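You operate a simulated robot arm through the tools that you are given. There is no shell and no other tool. Be economical: measure what you need, move in short steps, check, and stop when the job is done.

You run a simulated two-armed robot. Do the job below in one go: nothing can be reset, and whatever is moved stays where it is left.

TASK
Rub out the red line on the small board, brush off the crumbs and file the sheet by its label.
Fine: pink eraser; keep the other line; eraser and brush go back; the clips stay up. Set down upright: pink eraser, brush.

The check looks at the end state, three seconds after you hand in, the way a careful person would. Anything else that was tipped, shoved, dropped, spilled or broken makes it a failure. Flat cloth is picked up by pressing the open fingertips on it (5 to 10 N) and closing them slowly along it; thin cloth reads only 2 to 8 mm in the jaws.

THE ROBOT
Two 6-joint arms with two-finger grippers on one trunk, on a base that drives. Base frame: it is fixed to the floor where the robot stands at the start and does not move with it; the origin is under the middle of the robot, x ahead of it, y to its left, z up. Lengths are in m, angles in degrees, forces in N, time in s.
The left shoulder is at the start at [0.03, 0.178, 0.938], the right one opposite. With the tool pointing down near the work surface each hand reaches from about 0.48 to 0.82 m from the robot's upright axis, wherever it stands, measured 20 degrees to its own side. Places, roughly: black pencil [2.5, 0.25, 0.75]; blue pencil [2.25, 0.25, 0.75]; blue tray [1.2, -0.6, 0.8]; green tray [0.9, -0.6, 0.8]; grey tray [1.5, -0.6, 0.8]; inside of the blue tray [1.2, -0.6, 0.7]; left black clip [1.2, -0.2, 0.8]; left grey clip [2.1, -0.4, 1.1]; red pencil [2.5, 0.25, 0.75]; right black clip [1.2, -0.3, 0.8]; right grey clip [1.9, -0.4, 1.1]; sheet [1.75, 0, 0.75]; white eraser [2.25, 0, 0.75]. Payload 2.54 kg a hand.
The tool frame of a hand sits at the grasp point between the pads (the TCP): z along the fingers, y along the line on which they close. The tips reach 0.03 m beyond it. Largest opening 0.116 m; the body of the gripper starts 0.095 m behind the TCP.
Orientation is that of the tool frame in the base frame, as a unit quaternion [w, x, y, z]. With the fingers straight down and closing along the base's y, the tool's x points along the base's -x, its y along +y and its z along -z.

THE INTERFACE
- The arms move only by the tool move_arm. It takes "left_increments", "right_increments" or both (then of equal length, played together; a hand with none holds still); each is a list that holds one entry, the list of rows, each a list of 7 numbers: the shift along the base's x, y, z in units of 150 mm (1.0 is 150 mm), then the turn, a rotation vector about the base's x, y, z in units of 120 degrees (1.0 is 120 degrees), then the finger opening in m, from 0 to 0.116. In form: [[[dx, dy, dz, rx, ry, rz, hand], ...]]. A call has 1 to 20 rows; each row is the pose to reach, as a shift and turn from the pose commanded when the call began. A call with a number of a shift or a turn outside -1 to 1 is refused whole. Rows are played at 5 a second. More than 0.05 m and 8.6 degrees between two rows, or a gripper value outside its range, and nothing of the call is played. A pose out of reach is approached as far as the arm can. The call stops where the force on the tool passes 90 N (or 10 N more than at its start, if that is more) or the arm is blocked; 0.2 s more then pass. The fingers move at their own pace (about 0.153 m/s each) and stop on an object; they squeeze with about 34 N. The grip force told is the motor's: it shows also when the fingers shut on nothing. Time passes only in rows, and 0.2 s behind the last, so rows that repeat a pose let the fingers close. The reply holds the time, the measured pose of the TCP, the force on the tool along the base axes, the opening and the grip force, in the units named above and with some noise, with the torque about the TCP (base axes, N m) and any sound that the robot's microphone picked up.
- Cameras (640 x 400 px; columns grow to the right, rows downward): "scene" is now at [0.039, -0.0422, 1.6629]; the picture's right is [-0.53, -0.85, 0.00], its down [-0.63, 0.39, -0.67] and it looks along [0.57, -0.36, -0.74] (base axes); focal length 249 px, centre (320, 200). "left" rides on the left gripper at [0.069, 0.015, -0.122] in its tool frame; the picture's right is [-0.21, 0.98, 0.00], its down [-0.83, -0.18, -0.53] and it looks along [-0.52, -0.11, 0.85] (tool axes); focal length 251 px, centre (320, 200). "right" rides on the right gripper at [0.069, -0.015, -0.122] in its tool frame; the picture's right is [0.21, 0.98, 0.00], its down [-0.83, 0.18, -0.53] and it looks along [-0.52, 0.11, 0.85] (tool axes); focal length 251 px, centre (320, 200). There is no depth. A picture from a camera that has moved, and an enlarged one, comes with that camera's place and axes in the base frame and with its lens.
- get_image(camera): a new picture of that camera. The clock stands still meanwhile.
- slide_trunk(by): slides the trunk up (or, below 0, down) by that many m; the arms and the scene camera ride with it, the base frame stays. It gives what a move gives, with no picture.
- drive_base(legs): drives the robot by 1 to 6 legs, each [ahead, left, turn to the left] in m, m and degrees, along the robot's own axes; the way and the turn of a leg run together, so that a leg with both is an arc; at most 1.5 m and 180 degrees a leg. The arms and the cameras ride along, it lands a little off, and it stops where it bumps. It gives what a move gives.
- aim_head(pan, tilt): turns the head with the scene camera to pan (to the left, within 143 degrees either way) and tilt (down, from -29 to 69), counted from straight ahead of the robot. It gives what a move gives.
- close_up(camera, box): a new picture of the part [left, top, right, bottom] of that camera's present view, enlarged. The clock stands still meanwhile.
- close_job(): hands the job in; it is judged then, once.

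Go step by step. Nothing tells you exact positions but the pictures and the camera data: compare them with the known pose of the tool, close in by small moves and look again before you grip or let go. The budget is 120 turns and 108 pictures, counting those below and the enlarged ones. Unless the task says otherwise, let go and move clear before handing in, and close with one line.

The tools are called after ">>>" as a command line: name --argument value ..., lists and objects as JSON in quotes. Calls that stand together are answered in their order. move_arm: Moves the arms, as the interface text tells. Its arguments: {"type":"object","properties":{"left_increments":{"type":"array","items":{"type":"array","items":{"type":"array","items":{"type":"number"}}}},"right_increments":{"type":"array","items":{"type":"array","items":{"type":"array","items":{"type":"number"}}}}},"required":[]} The other tools are called the same way: slide_trunk (by) slides the trunk up or down; drive_base (legs) drives the base; aim_head (pan, tilt) turns the head that bears the scene camera; get_image (camera) takes a picture; close_up (camera, box) takes an enlarged picture of a part of a camera's view; close_job () hands the job in.

At the start:

```text
clock: 0.0
left_position: [0.5307, -0.0099, 0.9755]
left_ee_rot: [0.001, 0.0, 1.0, 0.0]
left_contact_force: [0.2, 0.1, -1.0]
left_wrist_torque: [0.0, 0.01, -0.03]
left_grip_width: 0.1159
left_grasp_force: 0.1
right_position: [0.4085, -0.4119, 1.0057]
right_ee_rot: [0.0, -0.001, 1.0, 0.0]
right_contact_force: [-0.7, -0.5, 0.4]
right_wrist_torque: [0.05, 0.02, 0.0]
right_grip_width: 0.1159
right_grasp_force: 0.1
trunk travel left (down, up): [-0.15, 0.39]
robot x, y, heading: [0.0003, 0.0018, -0.0]
head pan, tilt: [-31.8, 47.5]
```

scene: 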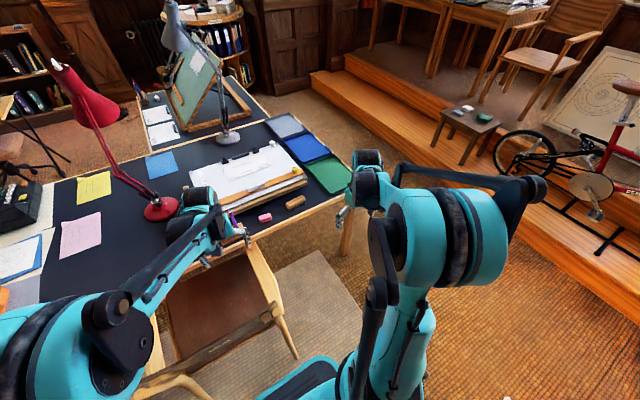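
right: 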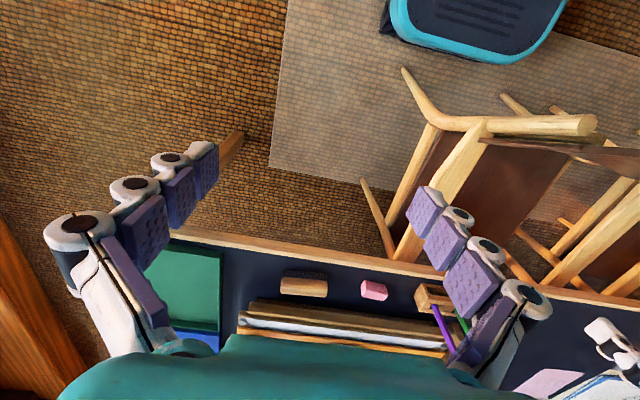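
left: 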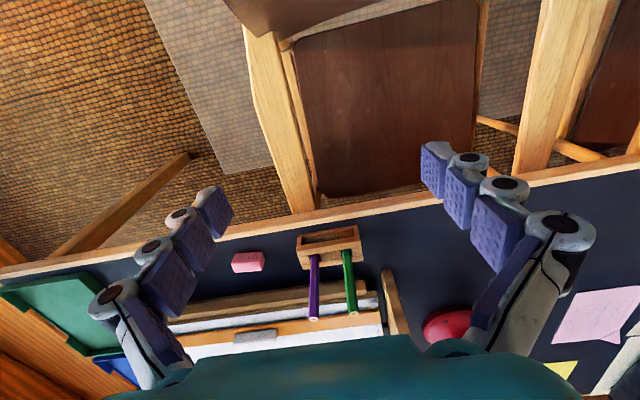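

I see a desk ahead with a drawing board, pink eraser, brush, trays, and another board on an easel farther away. I'll take enlarged views first to find out what is what.

>>> close_up --camera "scene" --box '[180, 90, 380, 240]'

>>> close_up --camera "scene" --box '[130, 0, 290, 150]'

```text
2.67 times, centred on (280, 165) of scene
camera zoom: at [0.039, -0.0422, 1.6629], right [-0.53, -0.85, 0.0], down [-0.63, 0.39, -0.67], along [0.57, -0.36, -0.74], focal length 664 px, centre (427, 293)
```

zoom: 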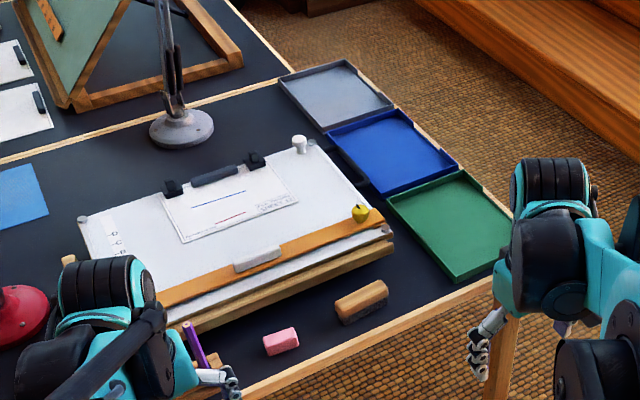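

```text
2.67 times, centred on (210, 75) of scene
camera zoom: at [0.039, -0.0422, 1.6629], right [-0.53, -0.85, 0.0], down [-0.63, 0.39, -0.67], along [0.57, -0.36, -0.74], focal length 664 px, centre (613, 533)
```

zoom: 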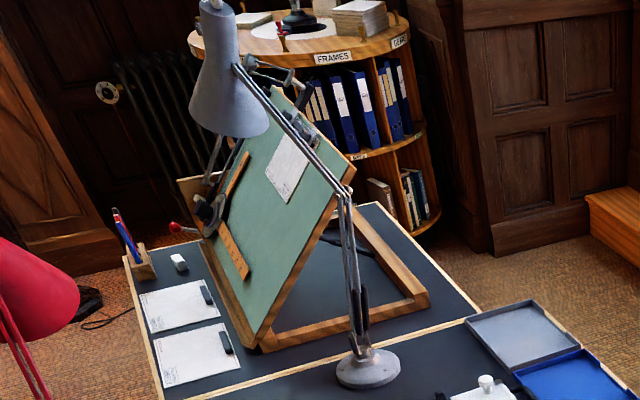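

I take the small board to be the white one, with the sheet under two black clips at about [1.2, -0.2]. The pink eraser is near [0.78, -0.20] and the brush near [0.78, -0.36]. Next I check the floor for the chair and look at details.

>>> aim_head --pan -15 --tilt 62

>>> get_image --camera "scene"

>>> close_up --camera "right" --box '[200, 220, 520, 360]'

```text
clock: 0.8
left_position: [0.5307, -0.0093, 0.9761]
left_ee_rot: [-0.001, -0.001, 1.0, 0.0]
left_contact_force: [0.1, 0.1, -0.1]
left_wrist_torque: [0.0, 0.01, 0.01]
left_grip_width: 0.1159
left_grasp_force: 0.0
right_position: [0.4084, -0.4092, 1.0059]
right_ee_rot: [0.0, 0.0, 1.0, -0.001]
right_contact_force: [-1.2, -0.8, 0.0]
right_wrist_torque: [0.01, 0.01, -0.02]
right_grip_width: 0.116
right_grasp_force: 0.0
trunk travel left (down, up): [-0.15, 0.39]
robot x, y, heading: [-0.0027, 0.0012, -0.2]
head pan, tilt: [-15.0, 62.0]
```

```text
102 pictures are left
camera scene: at [0.0338, -0.0172, 1.6448], right [-0.26, -0.97, 0.0], down [-0.85, 0.23, -0.47], along [0.45, -0.12, -0.88], focal length 249 px, centre (320, 200)
```

scene: 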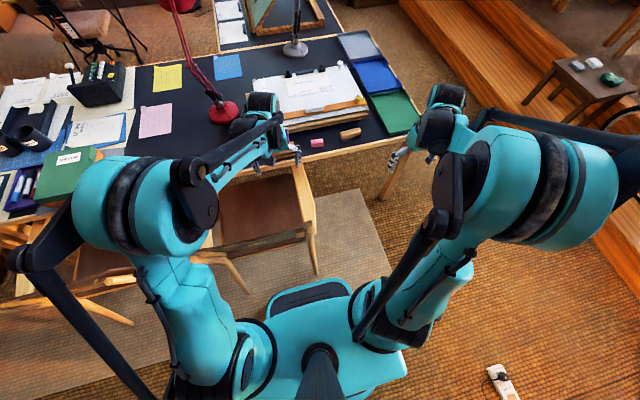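

```text
2.00 times, centred on (360, 290) of right
camera zoom: at [0.3374, -0.4266, 1.1266], right [-0.21, 0.98, 0.0], down [0.83, 0.18, 0.53], along [0.52, 0.11, -0.85], focal length 503 px, centre (240, 20)
```

zoom: 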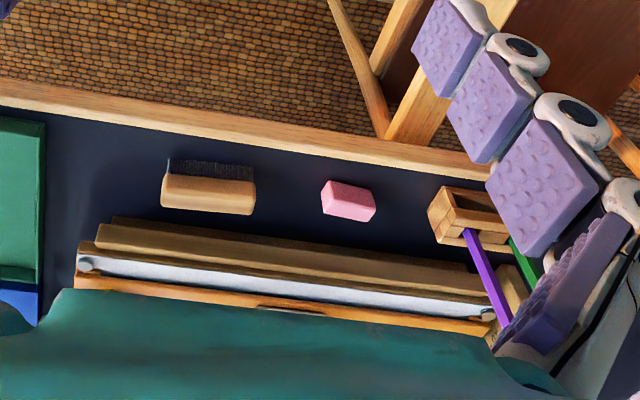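

The brush stands bristles-down on the desk, and the chair occupies y > -0.1. I'll drive right and then a bit ahead, so the base stands between the chair and the desk leg, and look at the board there.

>>> drive_base --legs '[[0, -0.42, 0], [0.25, 0, 0]]'

>>> aim_head --pan 8 --tilt 45

>>> get_image --camera "scene"

>>> get_image --camera "left"

```text
clock: 4.8
left_position: [0.7809, -0.4398, 0.974]
left_ee_rot: [-0.001, 0.005, 1.0, 0.0]
left_contact_force: [-0.2, -0.4, 0.2]
left_wrist_torque: [-0.02, 0.06, -0.01]
left_grip_width: 0.1159
left_grasp_force: 0.0
right_position: [0.654, -0.8393, 1.0054]
right_ee_rot: [-0.001, 0.005, 1.0, -0.001]
right_contact_force: [0.6, 0.0, 0.1]
right_wrist_torque: [0.01, 0.05, 0.0]
right_grip_width: 0.1163
right_grasp_force: 0.0
trunk travel left (down, up): [-0.15, 0.39]
robot x, y, heading: [0.2537, -0.4234, -0.5]
head pan, tilt: [-15.0, 62.0]
```

```text
clock: 5.7
left_position: [0.7797, -0.4397, 0.9743]
left_ee_rot: [0.0, 0.006, 1.0, 0.0]
left_contact_force: [0.3, -0.9, -0.3]
left_wrist_torque: [0.03, -0.02, 0.0]
left_grip_width: 0.1159
left_grasp_force: 0.1
right_position: [0.6541, -0.8406, 1.0069]
right_ee_rot: [0.0, 0.004, 1.0, 0.0]
right_contact_force: [0.3, -0.9, 0.9]
right_wrist_torque: [0.0, -0.04, -0.01]
right_grip_width: 0.1158
right_grasp_force: 0.0
trunk travel left (down, up): [-0.15, 0.39]
robot x, y, heading: [0.2453, -0.4228, -0.6]
head pan, tilt: [8.0, 45.0]
```

```text
100 pictures are left
camera scene: at [0.3026, -0.4141, 1.6664], right [0.13, -0.99, 0.0], down [-0.7, -0.09, -0.71], along [0.7, 0.09, -0.71], focal length 249 px, centre (320, 200)
```

scene: 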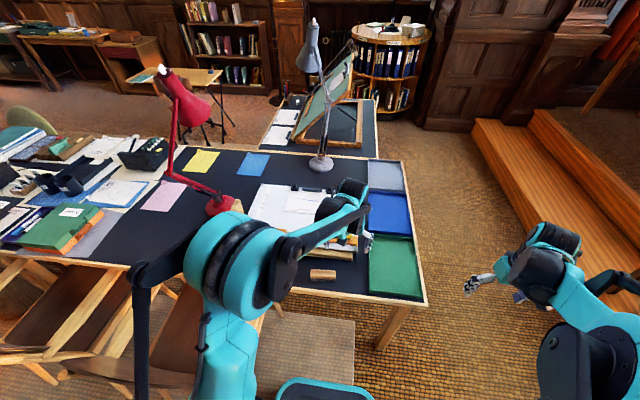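

```text
99 pictures are left
camera left: at [0.7117, -0.4241, 1.0973], right [0.22, 0.97, 0.0], down [0.82, -0.19, 0.53], along [0.52, -0.12, -0.85], focal length 251 px, centre (320, 200)
```

left: 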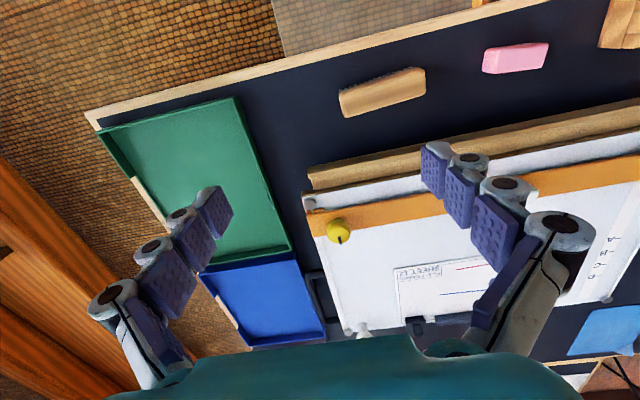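

The left arm blocks the view of the sheet, so I move it back, left and up to clear it.

>>> move_arm --left_increments '[[[-0.25, 0.25, 0.1, 0, 0, 0, 0.116], [-0.5, 0.5, 0.2, 0, 0, 0, 0.116], [-0.7, 0.75, 0.3, 0, 0, 0, 0.116], [-0.9, 1.0, 0.4, 0, 0, 0, 0.116]]]'

>>> close_up --camera "scene" --box '[220, 140, 440, 310]'

```text
refused: row 1 steps farther than a row can; nothing moved
```

```text
2.35 times, centred on (330, 225) of scene
camera zoom: at [0.3026, -0.4141, 1.6664], right [0.13, -0.99, 0.0], down [-0.7, -0.09, -0.71], along [0.7, 0.09, -0.71], focal length 586 px, centre (296, 141)
```

zoom: 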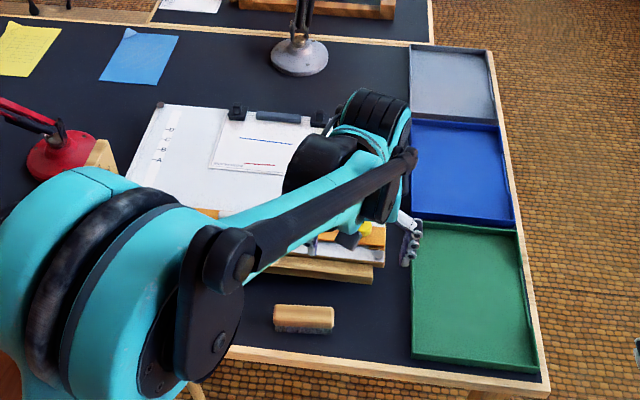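

>>> move_arm --left_increments '[[[-0.2, 0.2, 0.08, 0, 0, 0, 0.116], [-0.4, 0.4, 0.16, 0, 0, 0, 0.116], [-0.6, 0.6, 0.24, 0, 0, 0, 0.116], [-0.8, 0.8, 0.32, 0, 0, 0, 0.116], [-0.9, 1.0, 0.4, 0, 0, 0, 0.116]]]'

>>> close_up --camera "scene" --box '[220, 140, 440, 310]'

>>> close_up --camera "scene" --box '[270, 170, 380, 250]'

```text
clock: 6.9
left_position: [0.6439, -0.2887, 1.036]
left_ee_rot: [0.0, 0.005, 1.0, 0.0]
left_contact_force: [0.1, 0.0, 0.8]
left_wrist_torque: [0.0, -0.04, 0.02]
left_grip_width: 0.1162
left_grasp_force: 0.1
right_position: [0.6531, -0.8385, 1.006]
right_ee_rot: [-0.001, 0.005, 1.0, 0.0]
right_contact_force: [0.0, 0.4, -0.6]
right_wrist_torque: [0.02, -0.05, 0.0]
right_grip_width: 0.116
right_grasp_force: 0.0
trunk travel left (down, up): [-0.15, 0.39]
robot x, y, heading: [0.2495, -0.4252, -0.5]
head pan, tilt: [8.0, 45.0]
```

```text
2.35 times, centred on (330, 225) of scene
camera zoom: at [0.3016, -0.4132, 1.6665], right [0.13, -0.99, 0.0], down [-0.7, -0.09, -0.71], along [0.7, 0.09, -0.71], focal length 586 px, centre (296, 141)
```

zoom: 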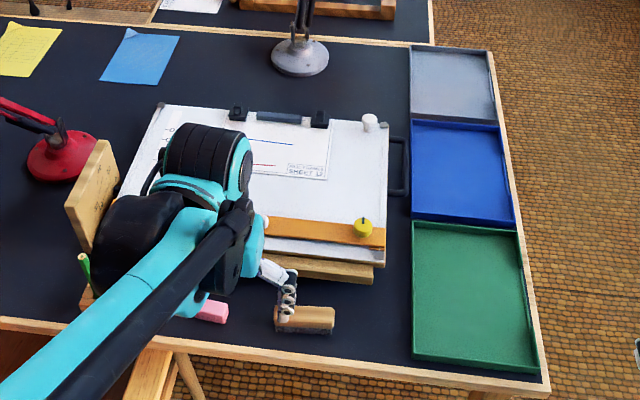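

```text
5.00 times, centred on (325, 210) of scene
camera zoom: at [0.3016, -0.4132, 1.6665], right [0.13, -0.99, 0.0], down [-0.7, -0.09, -0.71], along [0.7, 0.09, -0.71], focal length 1245 px, centre (295, 150)
```

zoom: 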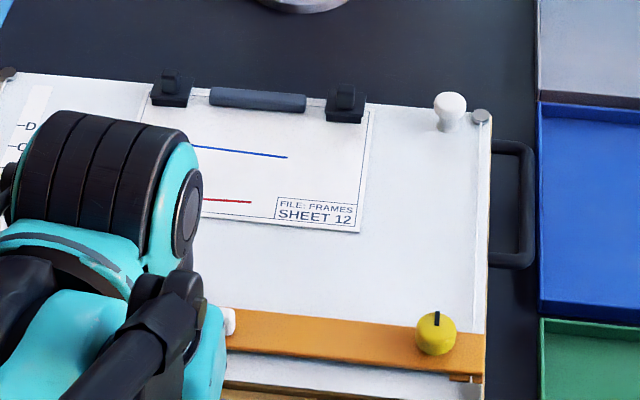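

The sheet's label reads "FILE: FRAMES / SHEET 12". I need to see the tray labels, so I look through the right camera and at the tray edges.

>>> get_image --camera "right"

>>> close_up --camera "scene" --box '[350, 150, 440, 310]'

>>> close_up --camera "scene" --box '[340, 10, 440, 130]'

```text
95 pictures are left
camera right: at [0.5825, -0.8539, 1.127], right [-0.2, 0.98, 0.0], down [0.83, 0.17, 0.53], along [0.52, 0.11, -0.85], focal length 251 px, centre (320, 200)
```

right: 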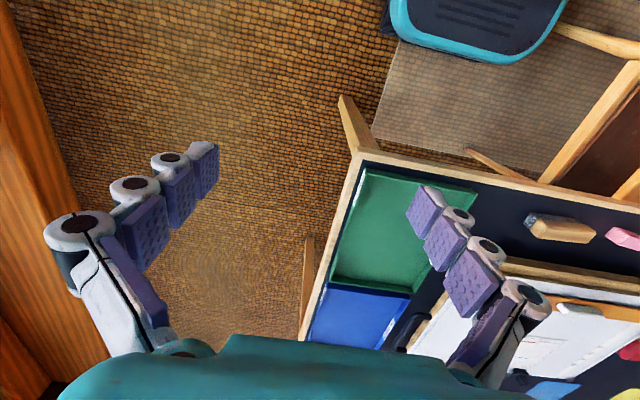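

```text
2.50 times, centred on (395, 230) of scene
camera zoom: at [0.3016, -0.4132, 1.6665], right [0.13, -0.99, 0.0], down [-0.7, -0.09, -0.71], along [0.7, 0.09, -0.71], focal length 622 px, centre (132, 125)
```

zoom: 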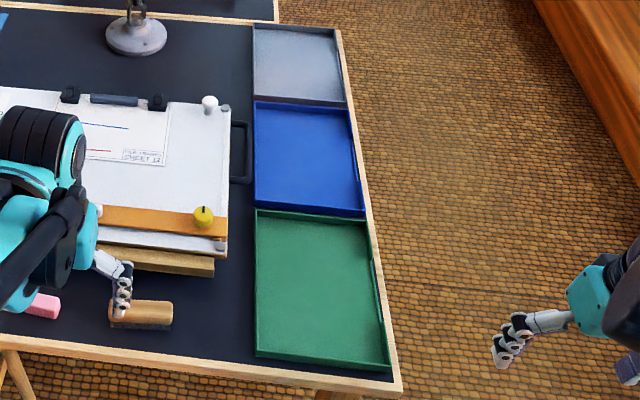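

```text
3.33 times, centred on (390, 70) of scene
camera zoom: at [0.3016, -0.4132, 1.6665], right [0.13, -0.99, 0.0], down [-0.7, -0.09, -0.71], along [0.7, 0.09, -0.71], focal length 830 px, centre (87, 633)
```

zoom: 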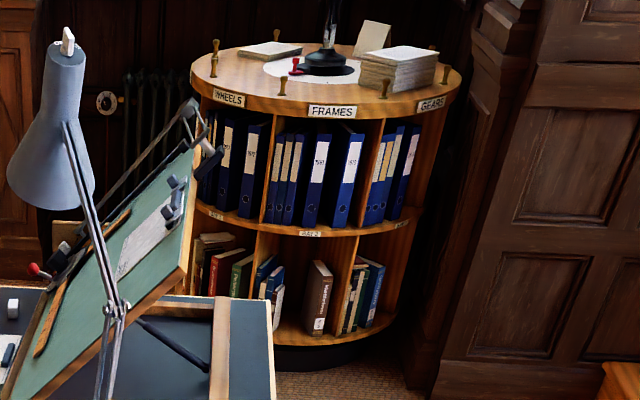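

The shelf has sections WHEELS / FRAMES / GEARS, and the trays may carry matching labels on their outer side. I turn the right hand to look at the trays from the right.

>>> move_arm --right_increments '[[[0.1, -0.1, 0, 0, 0, 0.07, 0.116], [0.2, -0.2, 0, 0, 0, 0.14, 0.116], [0.3, -0.3, -0.05, 0, 0, 0.21, 0.116], [0.4, -0.4, -0.1, 0, 0, 0.28, 0.116], [0.5, -0.5, -0.15, 0, 0, 0.35, 0.116], [0.6, -0.6, -0.2, 0, 0, 0.42, 0.116], [0.7, -0.7, -0.3, 0, 0, 0.49, 0.116], [0.8, -0.8, -0.4, 0, 0, 0.56, 0.116], [0.9, -0.8, -0.5, 0, 0, 0.63, 0.116], [1.0, -0.8, -0.5, 0, 0, 0.7, 0.116]]]'

>>> get_image --camera "right"

```text
clock: 9.1
left_position: [0.6449, -0.289, 1.0358]
left_ee_rot: [0.001, 0.004, 1.0, 0.0]
left_contact_force: [0.3, 0.4, 0.1]
left_wrist_torque: [0.0, -0.03, 0.05]
left_grip_width: 0.1159
left_grasp_force: 0.1
right_position: [0.8033, -0.9592, 0.9289]
right_ee_rot: [0.0, -0.667, 0.745, 0.0]
right_contact_force: [0.1, -0.9, 0.5]
right_wrist_torque: [-0.01, 0.01, -0.04]
right_grip_width: 0.116
right_grasp_force: 0.0
trunk travel left (down, up): [-0.15, 0.39]
robot x, y, heading: [0.2525, -0.4228, -0.7]
head pan, tilt: [8.0, 45.0]
```

```text
92 pictures are left
camera right: at [0.81, -1.0303, 1.0511], right [-0.99, -0.1, 0.0], down [-0.09, 0.84, 0.53], along [-0.06, 0.53, -0.85], focal length 251 px, centre (320, 200)
```

right: 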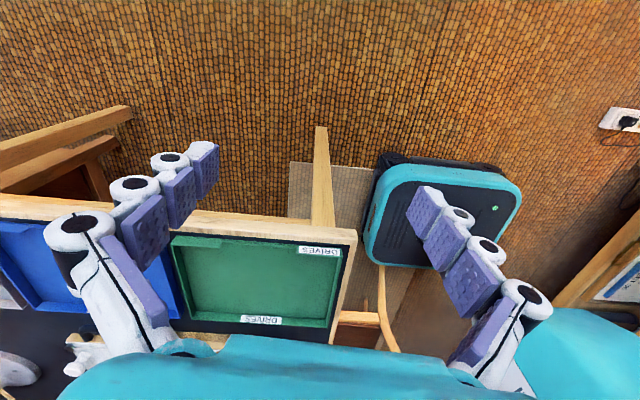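

The green tray is labelled DRIVES. I turn the hand back some to see the blue and grey ones.

>>> move_arm --right_increments '[[[0.0, 0, 0, 0, 0, -0.07, 0.116], [0.1, 0, 0, 0, 0, -0.14, 0.116], [0.2, 0, 0, 0, 0, -0.21, 0.116], [0.3, 0.1, 0, 0, 0, -0.28, 0.116], [0.4, 0.2, 0, 0, 0, -0.28, 0.06], [0.4, 0.2, 0, 0, 0, -0.28, 0.0]]]'

>>> get_image --camera "right"

```text
clock: 10.5
left_position: [0.6447, -0.2897, 1.0358]
left_ee_rot: [0.0, 0.005, 1.0, 0.0]
left_contact_force: [0.1, 0.9, 0.1]
left_wrist_torque: [0.0, 0.01, 0.0]
left_grip_width: 0.116
left_grasp_force: 0.0
right_position: [0.8637, -0.9304, 0.9311]
right_ee_rot: [0.0, -0.421, 0.907, 0.0]
right_contact_force: [-0.7, 0.2, 0.5]
right_wrist_torque: [0.0, -0.03, 0.01]
right_grip_width: 0.0001
right_grasp_force: 28.9
trunk travel left (down, up): [-0.15, 0.39]
robot x, y, heading: [0.2527, -0.4254, -0.6]
head pan, tilt: [8.0, 45.0]
```

```text
91 pictures are left
camera right: at [0.8295, -0.9929, 1.0514], right [-0.88, 0.47, 0.0], down [0.4, 0.75, 0.53], along [0.25, 0.47, -0.85], focal length 251 px, centre (320, 200)
```

right: 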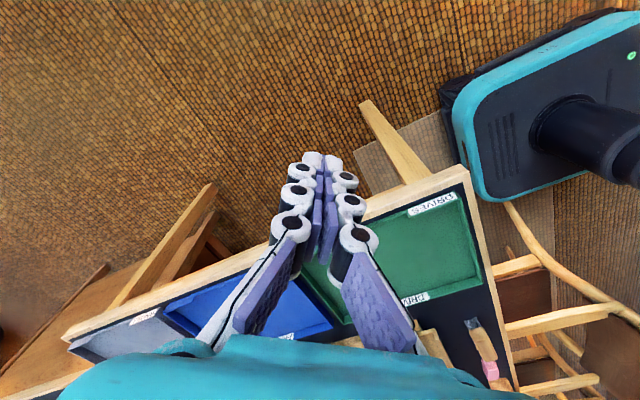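

>>> close_up --camera "right" --box '[60, 270, 340, 370]'

```text
2.29 times, centred on (200, 320) of right
camera zoom: at [0.8295, -0.9929, 1.0514], right [-0.88, 0.47, 0.0], down [0.4, 0.75, 0.53], along [0.25, 0.47, -0.85], focal length 575 px, centre (594, -74)
```

zoom: 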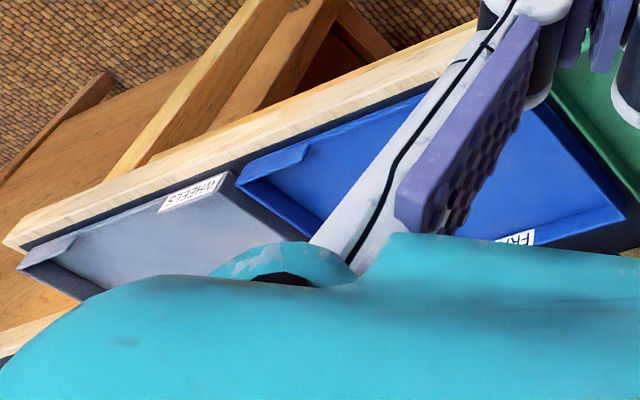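

Blue is FRAMES (grey WHEELS, green DRIVES), so the sheet goes in the blue tray. Now I bring the left hand's camera near the board to see clips, sheet and crumbs.

>>> move_arm --left_increments '[[[0.25, 0.0, 0, 0, 0, 0, 0.116], [0.5, 0.0, 0, 0, 0, 0, 0.116], [0.75, 0.0, 0, 0, 0, 0, 0.116], [1.0, 0, 0, 0, 0, 0, 0.116]]]'

>>> get_image --camera "left"

>>> close_up --camera "left" --box '[220, 180, 460, 330]'

```text
clock: 11.5
left_position: [0.7967, -0.2898, 1.0355]
left_ee_rot: [-0.002, 0.006, 1.0, 0.0]
left_contact_force: [0.1, 0.1, 0.6]
left_wrist_torque: [0.0, 0.04, 0.01]
left_grip_width: 0.1155
left_grasp_force: 0.0
right_position: [0.863, -0.9302, 0.9304]
right_ee_rot: [-0.001, -0.421, 0.907, 0.0]
right_contact_force: [-0.1, 0.0, 0.2]
right_wrist_torque: [0.02, 0.05, 0.0]
right_grip_width: 0.0
right_grasp_force: 28.3
trunk travel left (down, up): [-0.15, 0.39]
robot x, y, heading: [0.2531, -0.4253, -0.5]
head pan, tilt: [8.0, 45.0]
```

```text
89 pictures are left
camera left: at [0.7282, -0.2745, 1.1572], right [0.22, 0.97, 0.0], down [0.82, -0.19, 0.53], along [0.52, -0.12, -0.85], focal length 251 px, centre (320, 200)
```

left: 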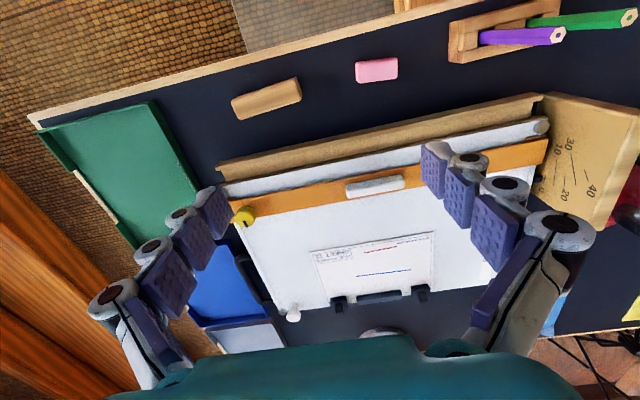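

```text
2.67 times, centred on (340, 255) of left
camera zoom: at [0.7282, -0.2745, 1.1572], right [0.22, 0.97, 0.0], down [0.82, -0.19, 0.53], along [0.52, -0.12, -0.85], focal length 670 px, centre (267, 53)
```

zoom: 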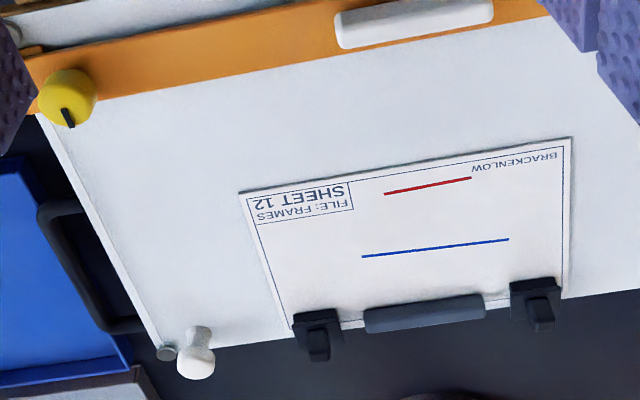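

No crumbs yet; they will come from rubbing. Before driving closer I check the clearance between base and chair.

>>> aim_head --pan 35 --tilt 69

>>> get_image --camera "scene"

```text
clock: 12.4
left_position: [0.7966, -0.2899, 1.0359]
left_ee_rot: [-0.001, 0.005, 1.0, 0.0]
left_contact_force: [0.3, 0.0, -0.9]
left_wrist_torque: [0.01, -0.02, 0.02]
left_grip_width: 0.116
left_grasp_force: 0.1
right_position: [0.8637, -0.9308, 0.9313]
right_ee_rot: [0.0, -0.42, 0.907, 0.0]
right_contact_force: [0.0, 0.5, -0.3]
right_wrist_torque: [0.03, 0.0, 0.02]
right_grip_width: 0.0001
right_grasp_force: 28.9
trunk travel left (down, up): [-0.15, 0.39]
robot x, y, heading: [0.2489, -0.4228, -0.4]
head pan, tilt: [35.0, 68.8]
```

```text
87 pictures are left
camera scene: at [0.268, -0.3929, 1.6377], right [0.56, -0.83, 0.0], down [-0.77, -0.53, -0.36], along [0.3, 0.2, -0.93], focal length 249 px, centre (320, 200)
```

scene: 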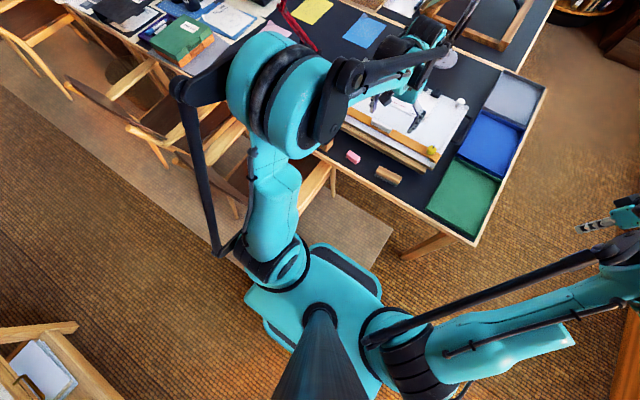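

The base is clear of the chair by roughly 0.1 m and the desk underside is open, so I drive ahead 0.16 m.

>>> drive_base --legs '[[0.16, 0, 0]]'

>>> aim_head --pan 8 --tilt 55

>>> get_image --camera "left"

>>> close_up --camera "scene" --box '[220, 60, 460, 260]'

```text
clock: 13.8
left_position: [0.957, -0.2918, 1.0355]
left_ee_rot: [-0.001, 0.005, 1.0, 0.0]
left_contact_force: [0.0, -0.3, -0.4]
left_wrist_torque: [0.0, 0.03, -0.03]
left_grip_width: 0.116
left_grasp_force: 0.0
right_position: [1.0239, -0.9322, 0.9293]
right_ee_rot: [-0.001, -0.421, 0.907, 0.0]
right_contact_force: [0.7, 0.2, 0.2]
right_wrist_torque: [0.02, 0.03, 0.0]
right_grip_width: 0.0001
right_grasp_force: 28.4
trunk travel left (down, up): [-0.15, 0.39]
robot x, y, heading: [0.4118, -0.4238, -0.8]
head pan, tilt: [35.0, 68.8]
```

```text
clock: 14.7
left_position: [0.956, -0.2919, 1.0351]
left_ee_rot: [0.0, 0.005, 1.0, 0.0]
left_contact_force: [-0.3, -0.4, -0.4]
left_wrist_torque: [-0.01, 0.0, 0.05]
left_grip_width: 0.1159
left_grasp_force: 0.0
right_position: [1.0242, -0.9315, 0.9307]
right_ee_rot: [0.0, -0.421, 0.907, 0.001]
right_contact_force: [0.3, -0.6, 0.0]
right_wrist_torque: [-0.01, -0.02, 0.0]
right_grip_width: 0.0001
right_grasp_force: 28.7
trunk travel left (down, up): [-0.15, 0.39]
robot x, y, heading: [0.4108, -0.4268, -0.5]
head pan, tilt: [8.0, 55.0]
```

```text
86 pictures are left
camera left: at [0.887, -0.2764, 1.1575], right [0.23, 0.97, 0.0], down [0.82, -0.19, 0.53], along [0.52, -0.12, -0.85], focal length 251 px, centre (320, 200)
```

left: 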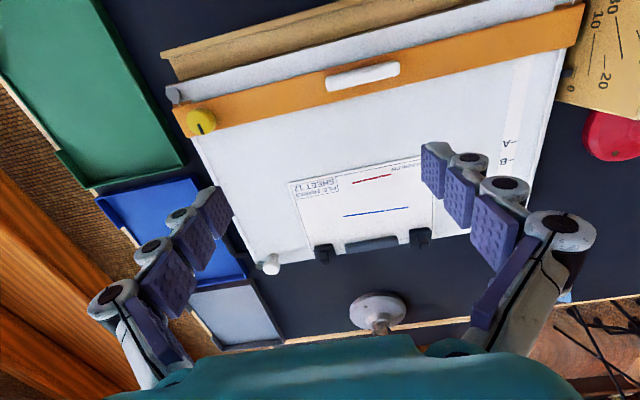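

```text
2.00 times, centred on (340, 160) of scene
camera zoom: at [0.4535, -0.4168, 1.653], right [0.13, -0.99, 0.0], down [-0.81, -0.11, -0.57], along [0.57, 0.07, -0.82], focal length 498 px, centre (280, 280)
```

zoom: 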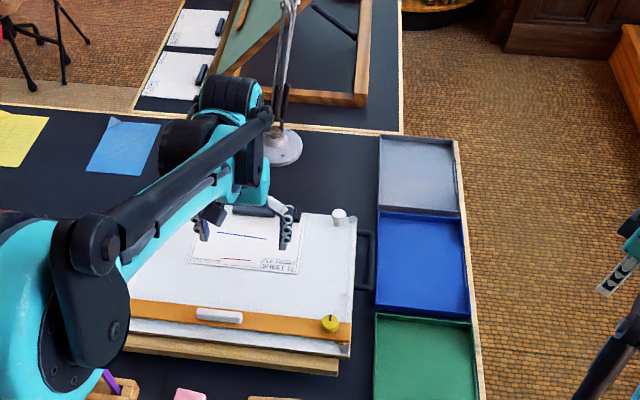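

The red line lies about x 1.07, y -0.27..-0.21, z ≈ 0.82, and the blue one about 55 mm behind it. I back off 0.09 m so the left hand can reach both the eraser and the line, then move it over the eraser.

>>> drive_base --legs '[[-0.09, 0, 0]]'

>>> move_arm --left_increments '[[[-0.15, 0.15, 0, 0, 0, 0, 0.116], [-0.3, 0.3, 0, 0, 0, 0, 0.116], [-0.5, 0.45, -0.1, 0, 0, 0, 0.116], [-0.7, 0.6, -0.2, 0, 0, 0, 0.116], [-0.85, 0.6, -0.4, 0, 0, 0, 0.116]]]'

>>> get_image --camera "left"

```text
clock: 15.8
left_position: [0.8634, -0.2914, 1.0362]
left_ee_rot: [0.001, 0.005, 1.0, 0.0]
left_contact_force: [-0.9, 0.2, 0.3]
left_wrist_torque: [0.03, -0.08, 0.01]
left_grip_width: 0.1157
left_grasp_force: 0.1
right_position: [0.9322, -0.9297, 0.9309]
right_ee_rot: [0.0, -0.422, 0.907, -0.001]
right_contact_force: [-0.7, 0.3, 1.4]
right_wrist_torque: [0.02, -0.03, -0.02]
right_grip_width: 0.0001
right_grasp_force: 28.7
trunk travel left (down, up): [-0.15, 0.39]
robot x, y, heading: [0.3208, -0.4249, -0.4]
head pan, tilt: [8.0, 55.0]
```

```text
clock: 17.0
left_position: [0.7388, -0.2008, 0.9755]
left_ee_rot: [0.0, 0.005, 1.0, 0.0]
left_contact_force: [-0.1, -0.5, -0.2]
left_wrist_torque: [0.01, 0.01, 0.0]
left_grip_width: 0.1156
left_grasp_force: 0.0
right_position: [0.9338, -0.9318, 0.9313]
right_ee_rot: [0.001, -0.421, 0.907, 0.0]
right_contact_force: [-0.8, 0.5, 0.6]
right_wrist_torque: [0.01, -0.02, 0.03]
right_grip_width: 0.0
right_grasp_force: 28.8
trunk travel left (down, up): [-0.15, 0.39]
robot x, y, heading: [0.3191, -0.4273, -0.6]
head pan, tilt: [8.0, 55.0]
```

```text
84 pictures are left
camera left: at [0.6686, -0.185, 1.098], right [0.23, 0.97, 0.0], down [0.82, -0.19, 0.53], along [0.52, -0.12, -0.85], focal length 251 px, centre (320, 200)
```

left: 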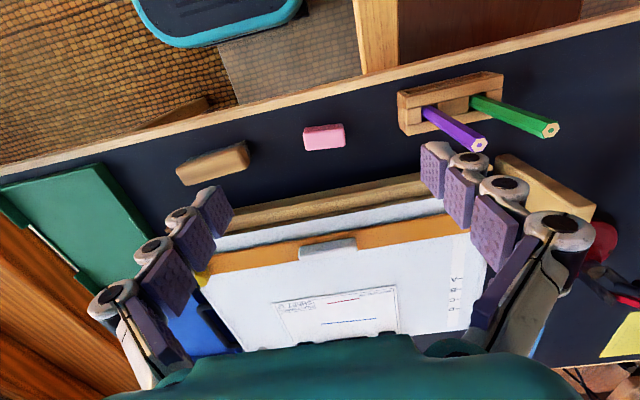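

The eraser is at about [0.776, -0.204], yawed some 9° from the hand. I move above it with a narrower opening and come down partway.

>>> move_arm --left_increments '[[[0.25, -0.02, -0.2, 0, 0, -0.037, 0.085], [0.25, -0.02, -0.45, 0, 0, -0.075, 0.085], [0.25, -0.02, -0.7, 0, 0, -0.075, 0.085], [0.25, -0.02, -0.9, 0, 0, -0.075, 0.085]]]'

>>> get_image --camera "left"

```text
clock: 18.0
left_position: [0.7755, -0.204, 0.8407]
left_ee_rot: [0.0, 0.083, 0.997, -0.001]
left_contact_force: [-0.5, 0.2, -0.1]
left_wrist_torque: [-0.02, 0.03, 0.01]
left_grip_width: 0.0849
left_grasp_force: 0.1
right_position: [0.9322, -0.9315, 0.931]
right_ee_rot: [0.0, -0.421, 0.907, 0.0]
right_contact_force: [0.1, -0.3, 0.3]
right_wrist_torque: [-0.02, -0.03, 0.01]
right_grip_width: 0.0003
right_grasp_force: 28.6
trunk travel left (down, up): [-0.15, 0.39]
robot x, y, heading: [0.3186, -0.4222, -0.5]
head pan, tilt: [8.0, 55.0]
```

```text
83 pictures are left
camera left: at [0.7095, -0.1777, 0.9629], right [0.38, 0.93, 0.0], down [0.78, -0.32, 0.53], along [0.49, -0.2, -0.85], focal length 251 px, centre (320, 200)
```

left: 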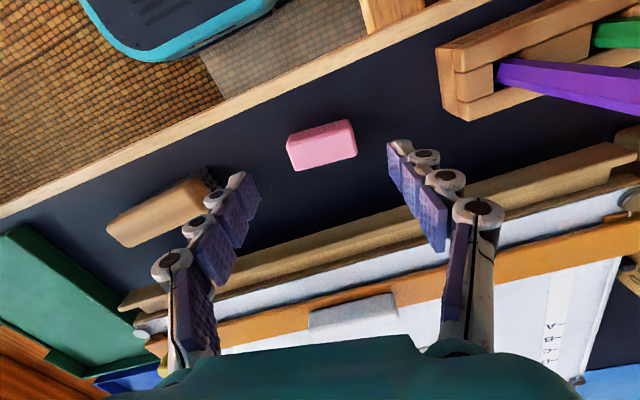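

Alignment is good. I lower in small steps, watching the force.

>>> move_arm --left_increments '[[[-0.01, 0.0, -0.15, 0, 0, 0.02, 0.085], [-0.01, 0.0, -0.3, 0, 0, 0.02, 0.085], [-0.01, 0.0, -0.34, 0, 0, 0.02, 0.085]]]'

>>> get_image --camera "left"

```text
clock: 18.8
left_position: [0.7745, -0.2032, 0.7895]
left_ee_rot: [0.0, 0.062, 0.998, -0.001]
left_contact_force: [-0.3, -0.4, -0.1]
left_wrist_torque: [0.0, 0.0, 0.0]
left_grip_width: 0.0851
left_grasp_force: 0.1
right_position: [0.9326, -0.9314, 0.9298]
right_ee_rot: [0.0, -0.421, 0.907, 0.0]
right_contact_force: [-0.2, 0.6, -0.1]
right_wrist_torque: [0.02, 0.01, 0.03]
right_grip_width: 0.0
right_grasp_force: 28.1
trunk travel left (down, up): [-0.15, 0.39]
robot x, y, heading: [0.3222, -0.4263, -0.7]
head pan, tilt: [8.0, 55.0]
```

```text
82 pictures are left
camera left: at [0.7077, -0.18, 0.9117], right [0.34, 0.94, 0.0], down [0.8, -0.28, 0.53], along [0.5, -0.18, -0.85], focal length 251 px, centre (320, 200)
```

left: 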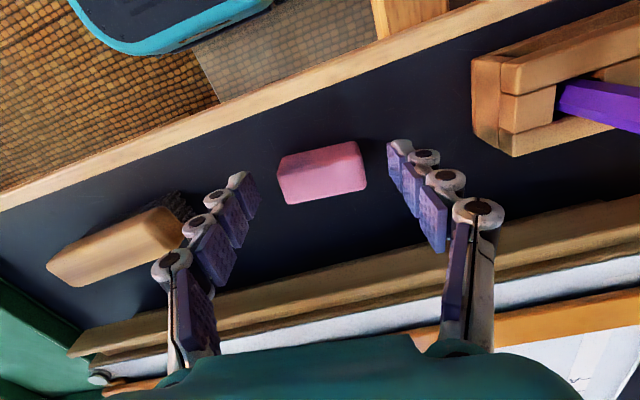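

>>> move_arm --left_increments '[[[0, 0.0, -0.02, 0, 0, 0, 0.085], [0, 0.0, -0.04, 0, 0, 0, 0.085]]]'

>>> close_up --camera "left" --box '[200, 100, 440, 250]'

```text
clock: 19.4
left_position: [0.7765, -0.2033, 0.788]
left_ee_rot: [-0.002, 0.063, 0.998, 0.0]
left_contact_force: [0.6, -0.7, 1.6]
left_wrist_torque: [-0.02, 0.03, 0.01]
left_grip_width: 0.0851
left_grasp_force: 0.1
left hand out of reach, approached as far as the arm can: row 2
right_position: [0.9326, -0.9308, 0.9307]
right_ee_rot: [0.0, -0.421, 0.907, 0.001]
right_contact_force: [-0.5, -0.1, -0.5]
right_wrist_torque: [0.02, 0.01, 0.02]
right_grip_width: 0.0
right_grasp_force: 28.4
trunk travel left (down, up): [-0.15, 0.39]
robot x, y, heading: [0.3205, -0.4252, -0.5]
head pan, tilt: [8.0, 55.0]
```

```text
2.67 times, centred on (320, 175) of left
camera zoom: at [0.711, -0.1801, 0.9086], right [0.34, 0.94, 0.0], down [0.8, -0.28, 0.53], along [0.5, -0.18, -0.85], focal length 670 px, centre (320, 267)
```

zoom: 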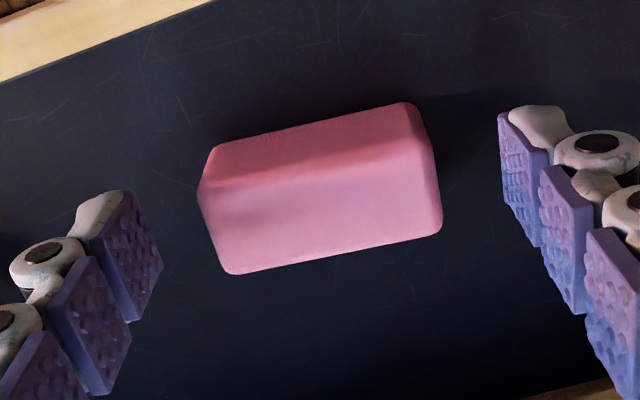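

The arm is near its inner limit here, so I use the trunk to lower the last few millimetres.

>>> slide_trunk --by -0.006

```text
clock: 20.0
left_position: [0.7768, -0.2032, 0.7807]
left_ee_rot: [-0.001, 0.063, 0.998, 0.0]
left_contact_force: [-0.6, 0.2, -0.3]
left_wrist_torque: [-0.02, 0.0, 0.03]
left_grip_width: 0.0852
left_grasp_force: 0.0
right_position: [0.9333, -0.9317, 0.9251]
right_ee_rot: [0.001, -0.421, 0.907, 0.0]
right_contact_force: [0.0, 0.1, -0.2]
right_wrist_torque: [0.0, 0.0, -0.02]
right_grip_width: 0.0002
right_grasp_force: 28.9
trunk travel left (down, up): [-0.144, 0.396]
robot x, y, heading: [0.3223, -0.4266, -1.0]
head pan, tilt: [8.0, 55.0]
```

>>> slide_trunk --by -0.004

>>> close_up --camera "left" --box '[200, 100, 440, 250]'

```text
clock: 20.5
left_position: [0.7768, -0.2031, 0.7765]
left_ee_rot: [-0.001, 0.063, 0.998, 0.0]
left_contact_force: [0.6, 0.8, 0.4]
left_wrist_torque: [0.0, 0.05, -0.04]
left_grip_width: 0.0849
left_grasp_force: 0.0
right_position: [0.9331, -0.9309, 0.9198]
right_ee_rot: [0.0, -0.421, 0.907, 0.0]
right_contact_force: [1.0, 0.1, 0.9]
right_wrist_torque: [0.03, -0.05, 0.01]
right_grip_width: 0.0
right_grasp_force: 28.6
trunk travel left (down, up): [-0.14, 0.4]
robot x, y, heading: [0.3208, -0.4286, -0.7]
head pan, tilt: [8.0, 55.0]
```

```text
2.67 times, centred on (320, 175) of left
camera zoom: at [0.7109, -0.1801, 0.8986], right [0.34, 0.94, 0.0], down [0.8, -0.28, 0.53], along [0.5, -0.18, -0.85], focal length 670 px, centre (320, 267)
```

zoom: 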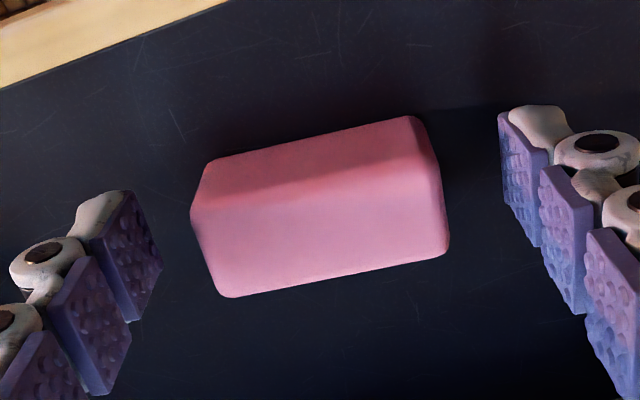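

>>> slide_trunk --by -0.004

```text
clock: 21.0
left_position: [0.7784, -0.2033, 0.7724]
left_ee_rot: [-0.001, 0.063, 0.998, 0.0]
left_contact_force: [0.6, -0.6, 1.6]
left_wrist_torque: [0.0, 0.02, -0.02]
left_grip_width: 0.0847
left_grasp_force: 0.0
right_position: [0.9326, -0.9315, 0.9162]
right_ee_rot: [0.0, -0.421, 0.907, 0.001]
right_contact_force: [0.3, -0.1, 0.9]
right_wrist_torque: [0.03, 0.01, 0.01]
right_grip_width: 0.0
right_grasp_force: 28.8
trunk travel left (down, up): [-0.136, 0.404]
robot x, y, heading: [0.3221, -0.4248, -0.5]
head pan, tilt: [8.0, 55.0]
```

>>> slide_trunk --by -0.003

```text
clock: 21.6
left_position: [0.777, -0.2034, 0.7702]
left_ee_rot: [-0.001, 0.062, 0.998, -0.001]
left_contact_force: [0.3, 0.3, 0.0]
left_wrist_torque: [0.01, 0.0, 0.0]
left_grip_width: 0.0848
left_grasp_force: 0.2
right_position: [0.9332, -0.9317, 0.9141]
right_ee_rot: [0.001, -0.422, 0.907, 0.0]
right_contact_force: [-0.4, -0.6, 0.4]
right_wrist_torque: [-0.02, -0.01, 0.02]
right_grip_width: 0.0
right_grasp_force: 28.5
trunk travel left (down, up): [-0.133, 0.407]
robot x, y, heading: [0.3174, -0.4266, -0.6]
head pan, tilt: [8.0, 55.0]
```

>>> slide_trunk --by -0.003

>>> close_up --camera "left" --box '[200, 100, 440, 250]'

```text
clock: 22.1
left_position: [0.7756, -0.2028, 0.7661]
left_ee_rot: [-0.001, 0.063, 0.998, 0.0]
left_contact_force: [0.1, 0.2, 0.5]
left_wrist_torque: [-0.03, -0.01, 0.01]
left_grip_width: 0.0852
left_grasp_force: 0.1
right_position: [0.9335, -0.9306, 0.911]
right_ee_rot: [0.0, -0.421, 0.907, 0.0]
right_contact_force: [0.5, 0.6, 0.8]
right_wrist_torque: [-0.01, -0.03, 0.01]
right_grip_width: 0.0
right_grasp_force: 28.9
trunk travel left (down, up): [-0.13, 0.41]
robot x, y, heading: [0.3209, -0.4256, -0.6]
head pan, tilt: [8.0, 55.0]
```

```text
2.67 times, centred on (320, 175) of left
camera zoom: at [0.711, -0.1801, 0.8886], right [0.34, 0.94, 0.0], down [0.8, -0.28, 0.53], along [0.5, -0.18, -0.85], focal length 670 px, centre (320, 267)
```

zoom: 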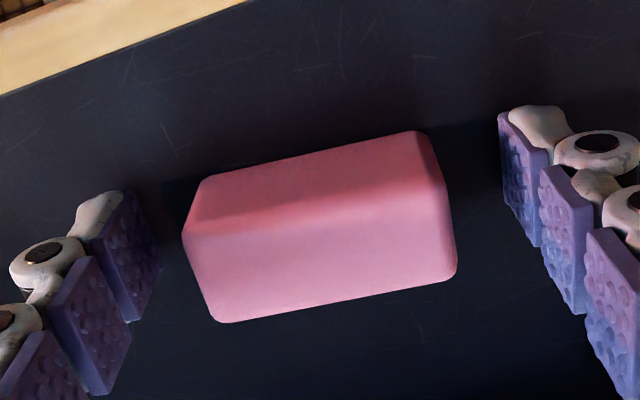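

Stereo puts the eraser's top at z ≈ 0.757, so the tips are now close to the desk. I raise 4 mm so the eraser will stick out below the fingers, and grip.

>>> slide_trunk --by 0.004

>>> move_arm --left_increments '[[[0.03, 0.0, 0, 0, 0, 0, 0.085], [0.03, 0.0, 0, 0, 0, 0, 0.05], [0.03, 0.0, 0, 0, 0, 0, 0.03], [0.03, 0.0, 0, 0, 0, 0, 0.03]]]'

>>> get_image --camera "left"

```text
clock: 22.6
left_position: [0.776, -0.2037, 0.7708]
left_ee_rot: [-0.001, 0.063, 0.998, 0.0]
left_contact_force: [-0.2, 0.3, -0.3]
left_wrist_torque: [0.0, 0.01, 0.02]
left_grip_width: 0.0854
left_grasp_force: 0.1
right_position: [0.9335, -0.931, 0.9151]
right_ee_rot: [-0.001, -0.422, 0.907, 0.0]
right_contact_force: [0.3, -0.4, -0.2]
right_wrist_torque: [0.0, -0.03, 0.01]
right_grip_width: 0.0001
right_grasp_force: 28.7
trunk travel left (down, up): [-0.134, 0.406]
robot x, y, heading: [0.3189, -0.4232, -0.6]
head pan, tilt: [8.0, 55.0]
```

```text
clock: 23.6
left_position: [0.7816, -0.2039, 0.7708]
left_ee_rot: [-0.001, 0.063, 0.998, 0.0]
left_contact_force: [1.8, -0.4, 4.8]
left_wrist_torque: [-0.15, 0.0, 0.07]
left_grip_width: 0.0547
left_grasp_force: 34.7
right_position: [0.9329, -0.9318, 0.9142]
right_ee_rot: [0.001, -0.422, 0.907, 0.0]
right_contact_force: [-0.4, -0.3, -0.1]
right_wrist_torque: [-0.04, 0.01, -0.02]
right_grip_width: 0.0
right_grasp_force: 28.9
trunk travel left (down, up): [-0.134, 0.406]
robot x, y, heading: [0.3205, -0.4265, -0.6]
head pan, tilt: [8.0, 55.0]
```

```text
78 pictures are left
camera left: at [0.7155, -0.1804, 0.8927], right [0.34, 0.94, 0.0], down [0.8, -0.28, 0.53], along [0.5, -0.18, -0.85], focal length 251 px, centre (320, 200)
```

left: 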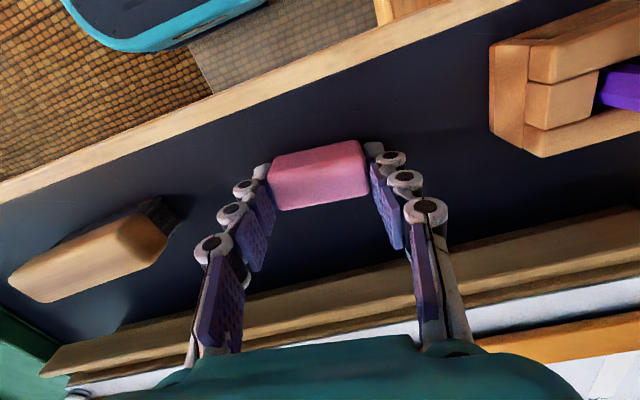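

The eraser is gripped (54.7 mm). I lift it straight up and check.

>>> move_arm --left_increments '[[[0.0, 0.0, 0.1, 0, 0, 0, 0.03], [0.0, 0.0, 0.35, 0, 0, 0, 0.03], [0.0, 0.0, 0.65, 0, 0, 0, 0.03], [0.0, 0.0, 0.95, 0, 0, 0, 0.03]]]'

>>> get_image --camera "left"

```text
clock: 24.6
left_position: [0.7814, -0.2026, 0.9152]
left_ee_rot: [-0.001, 0.063, 0.998, 0.0]
left_contact_force: [-0.3, 0.6, -0.5]
left_wrist_torque: [0.0, -0.04, 0.01]
left_grip_width: 0.0549
left_grasp_force: 33.8
right_position: [0.9321, -0.9311, 0.9154]
right_ee_rot: [0.0, -0.421, 0.907, 0.0]
right_contact_force: [-0.6, 0.1, 1.0]
right_wrist_torque: [0.04, 0.0, 0.0]
right_grip_width: 0.0003
right_grasp_force: 27.8
trunk travel left (down, up): [-0.134, 0.406]
robot x, y, heading: [0.3224, -0.4269, -0.6]
head pan, tilt: [8.0, 55.0]
```

```text
77 pictures are left
camera left: at [0.7147, -0.1799, 1.0366], right [0.34, 0.94, 0.0], down [0.8, -0.28, 0.53], along [0.5, -0.18, -0.85], focal length 251 px, centre (320, 200)
```

left: 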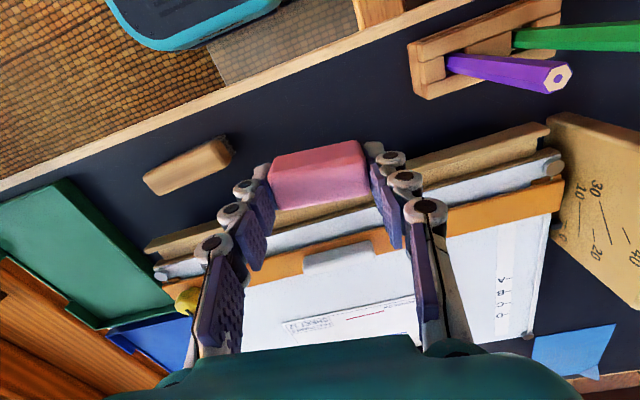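

Eraser held. I move over the red line at this height, straightening the yaw.

>>> move_arm --left_increments '[[[0.2, 0.0, 0.0, 0, 0, 0.03, 0.03], [0.45, -0.05, 0.0, 0, 0, 0.06, 0.03], [0.7, -0.1, 0.0, 0, 0, 0.06, 0.03], [1.0, -0.15, 0.0, 0, 0, 0.06, 0.03]]]'

>>> move_arm --left_increments '[[[0.25, 0.0, 0.0, 0, 0, 0, 0.03], [0.5, -0.05, 0.0, 0, 0, 0, 0.03], [0.7, -0.1, 0.0, 0, 0, 0, 0.03]]]'

>>> get_image --camera "left"

>>> close_up --camera "scene" --box '[220, 40, 420, 190]'

```text
clock: 25.6
left_position: [0.9346, -0.2257, 0.9135]
left_ee_rot: [-0.002, 0.001, 1.0, 0.0]
left_contact_force: [0.5, -0.3, 0.3]
left_wrist_torque: [0.02, 0.03, -0.01]
left_grip_width: 0.0547
left_grasp_force: 34.6
right_position: [0.9339, -0.9307, 0.9132]
right_ee_rot: [-0.001, -0.421, 0.907, 0.0]
right_contact_force: [-0.3, -0.4, -0.2]
right_wrist_torque: [-0.01, 0.03, 0.02]
right_grip_width: 0.0
right_grasp_force: 28.8
trunk travel left (down, up): [-0.134, 0.406]
robot x, y, heading: [0.3217, -0.4255, -0.6]
head pan, tilt: [8.0, 55.0]
```

```text
clock: 26.4
left_position: [1.0367, -0.2406, 0.9126]
left_ee_rot: [-0.002, 0.0, 1.0, 0.0]
left_contact_force: [0.8, -0.5, -1.0]
left_wrist_torque: [0.03, 0.01, 0.02]
left_grip_width: 0.0547
left_grasp_force: 34.3
right_position: [0.935, -0.9313, 0.9138]
right_ee_rot: [0.0, -0.421, 0.907, 0.0]
right_contact_force: [0.7, 0.2, -0.9]
right_wrist_torque: [0.0, 0.0, 0.01]
right_grip_width: 0.0
right_grasp_force: 28.5
trunk travel left (down, up): [-0.134, 0.406]
robot x, y, heading: [0.3195, -0.4261, -0.7]
head pan, tilt: [8.0, 55.0]
```

```text
76 pictures are left
camera left: at [0.969, -0.2266, 1.0341], right [0.22, 0.98, 0.0], down [0.83, -0.18, 0.53], along [0.52, -0.12, -0.85], focal length 251 px, centre (320, 200)
```

left: 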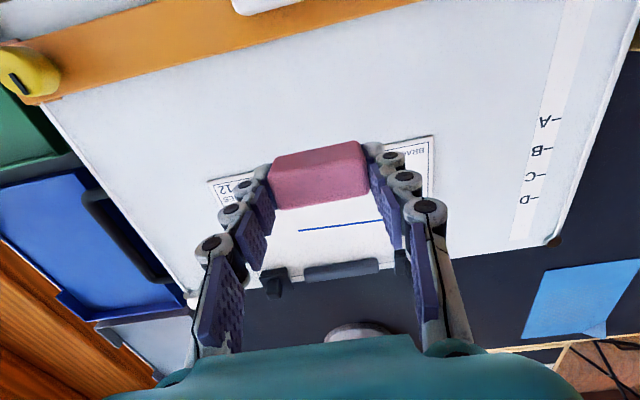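

```text
2.67 times, centred on (320, 115) of scene
camera zoom: at [0.365, -0.416, 1.637], right [0.13, -0.99, 0.0], down [-0.81, -0.11, -0.57], along [0.57, 0.07, -0.82], focal length 664 px, centre (320, 427)
```

zoom: 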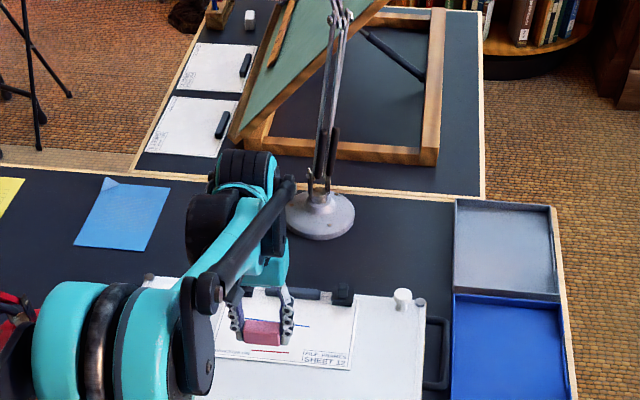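

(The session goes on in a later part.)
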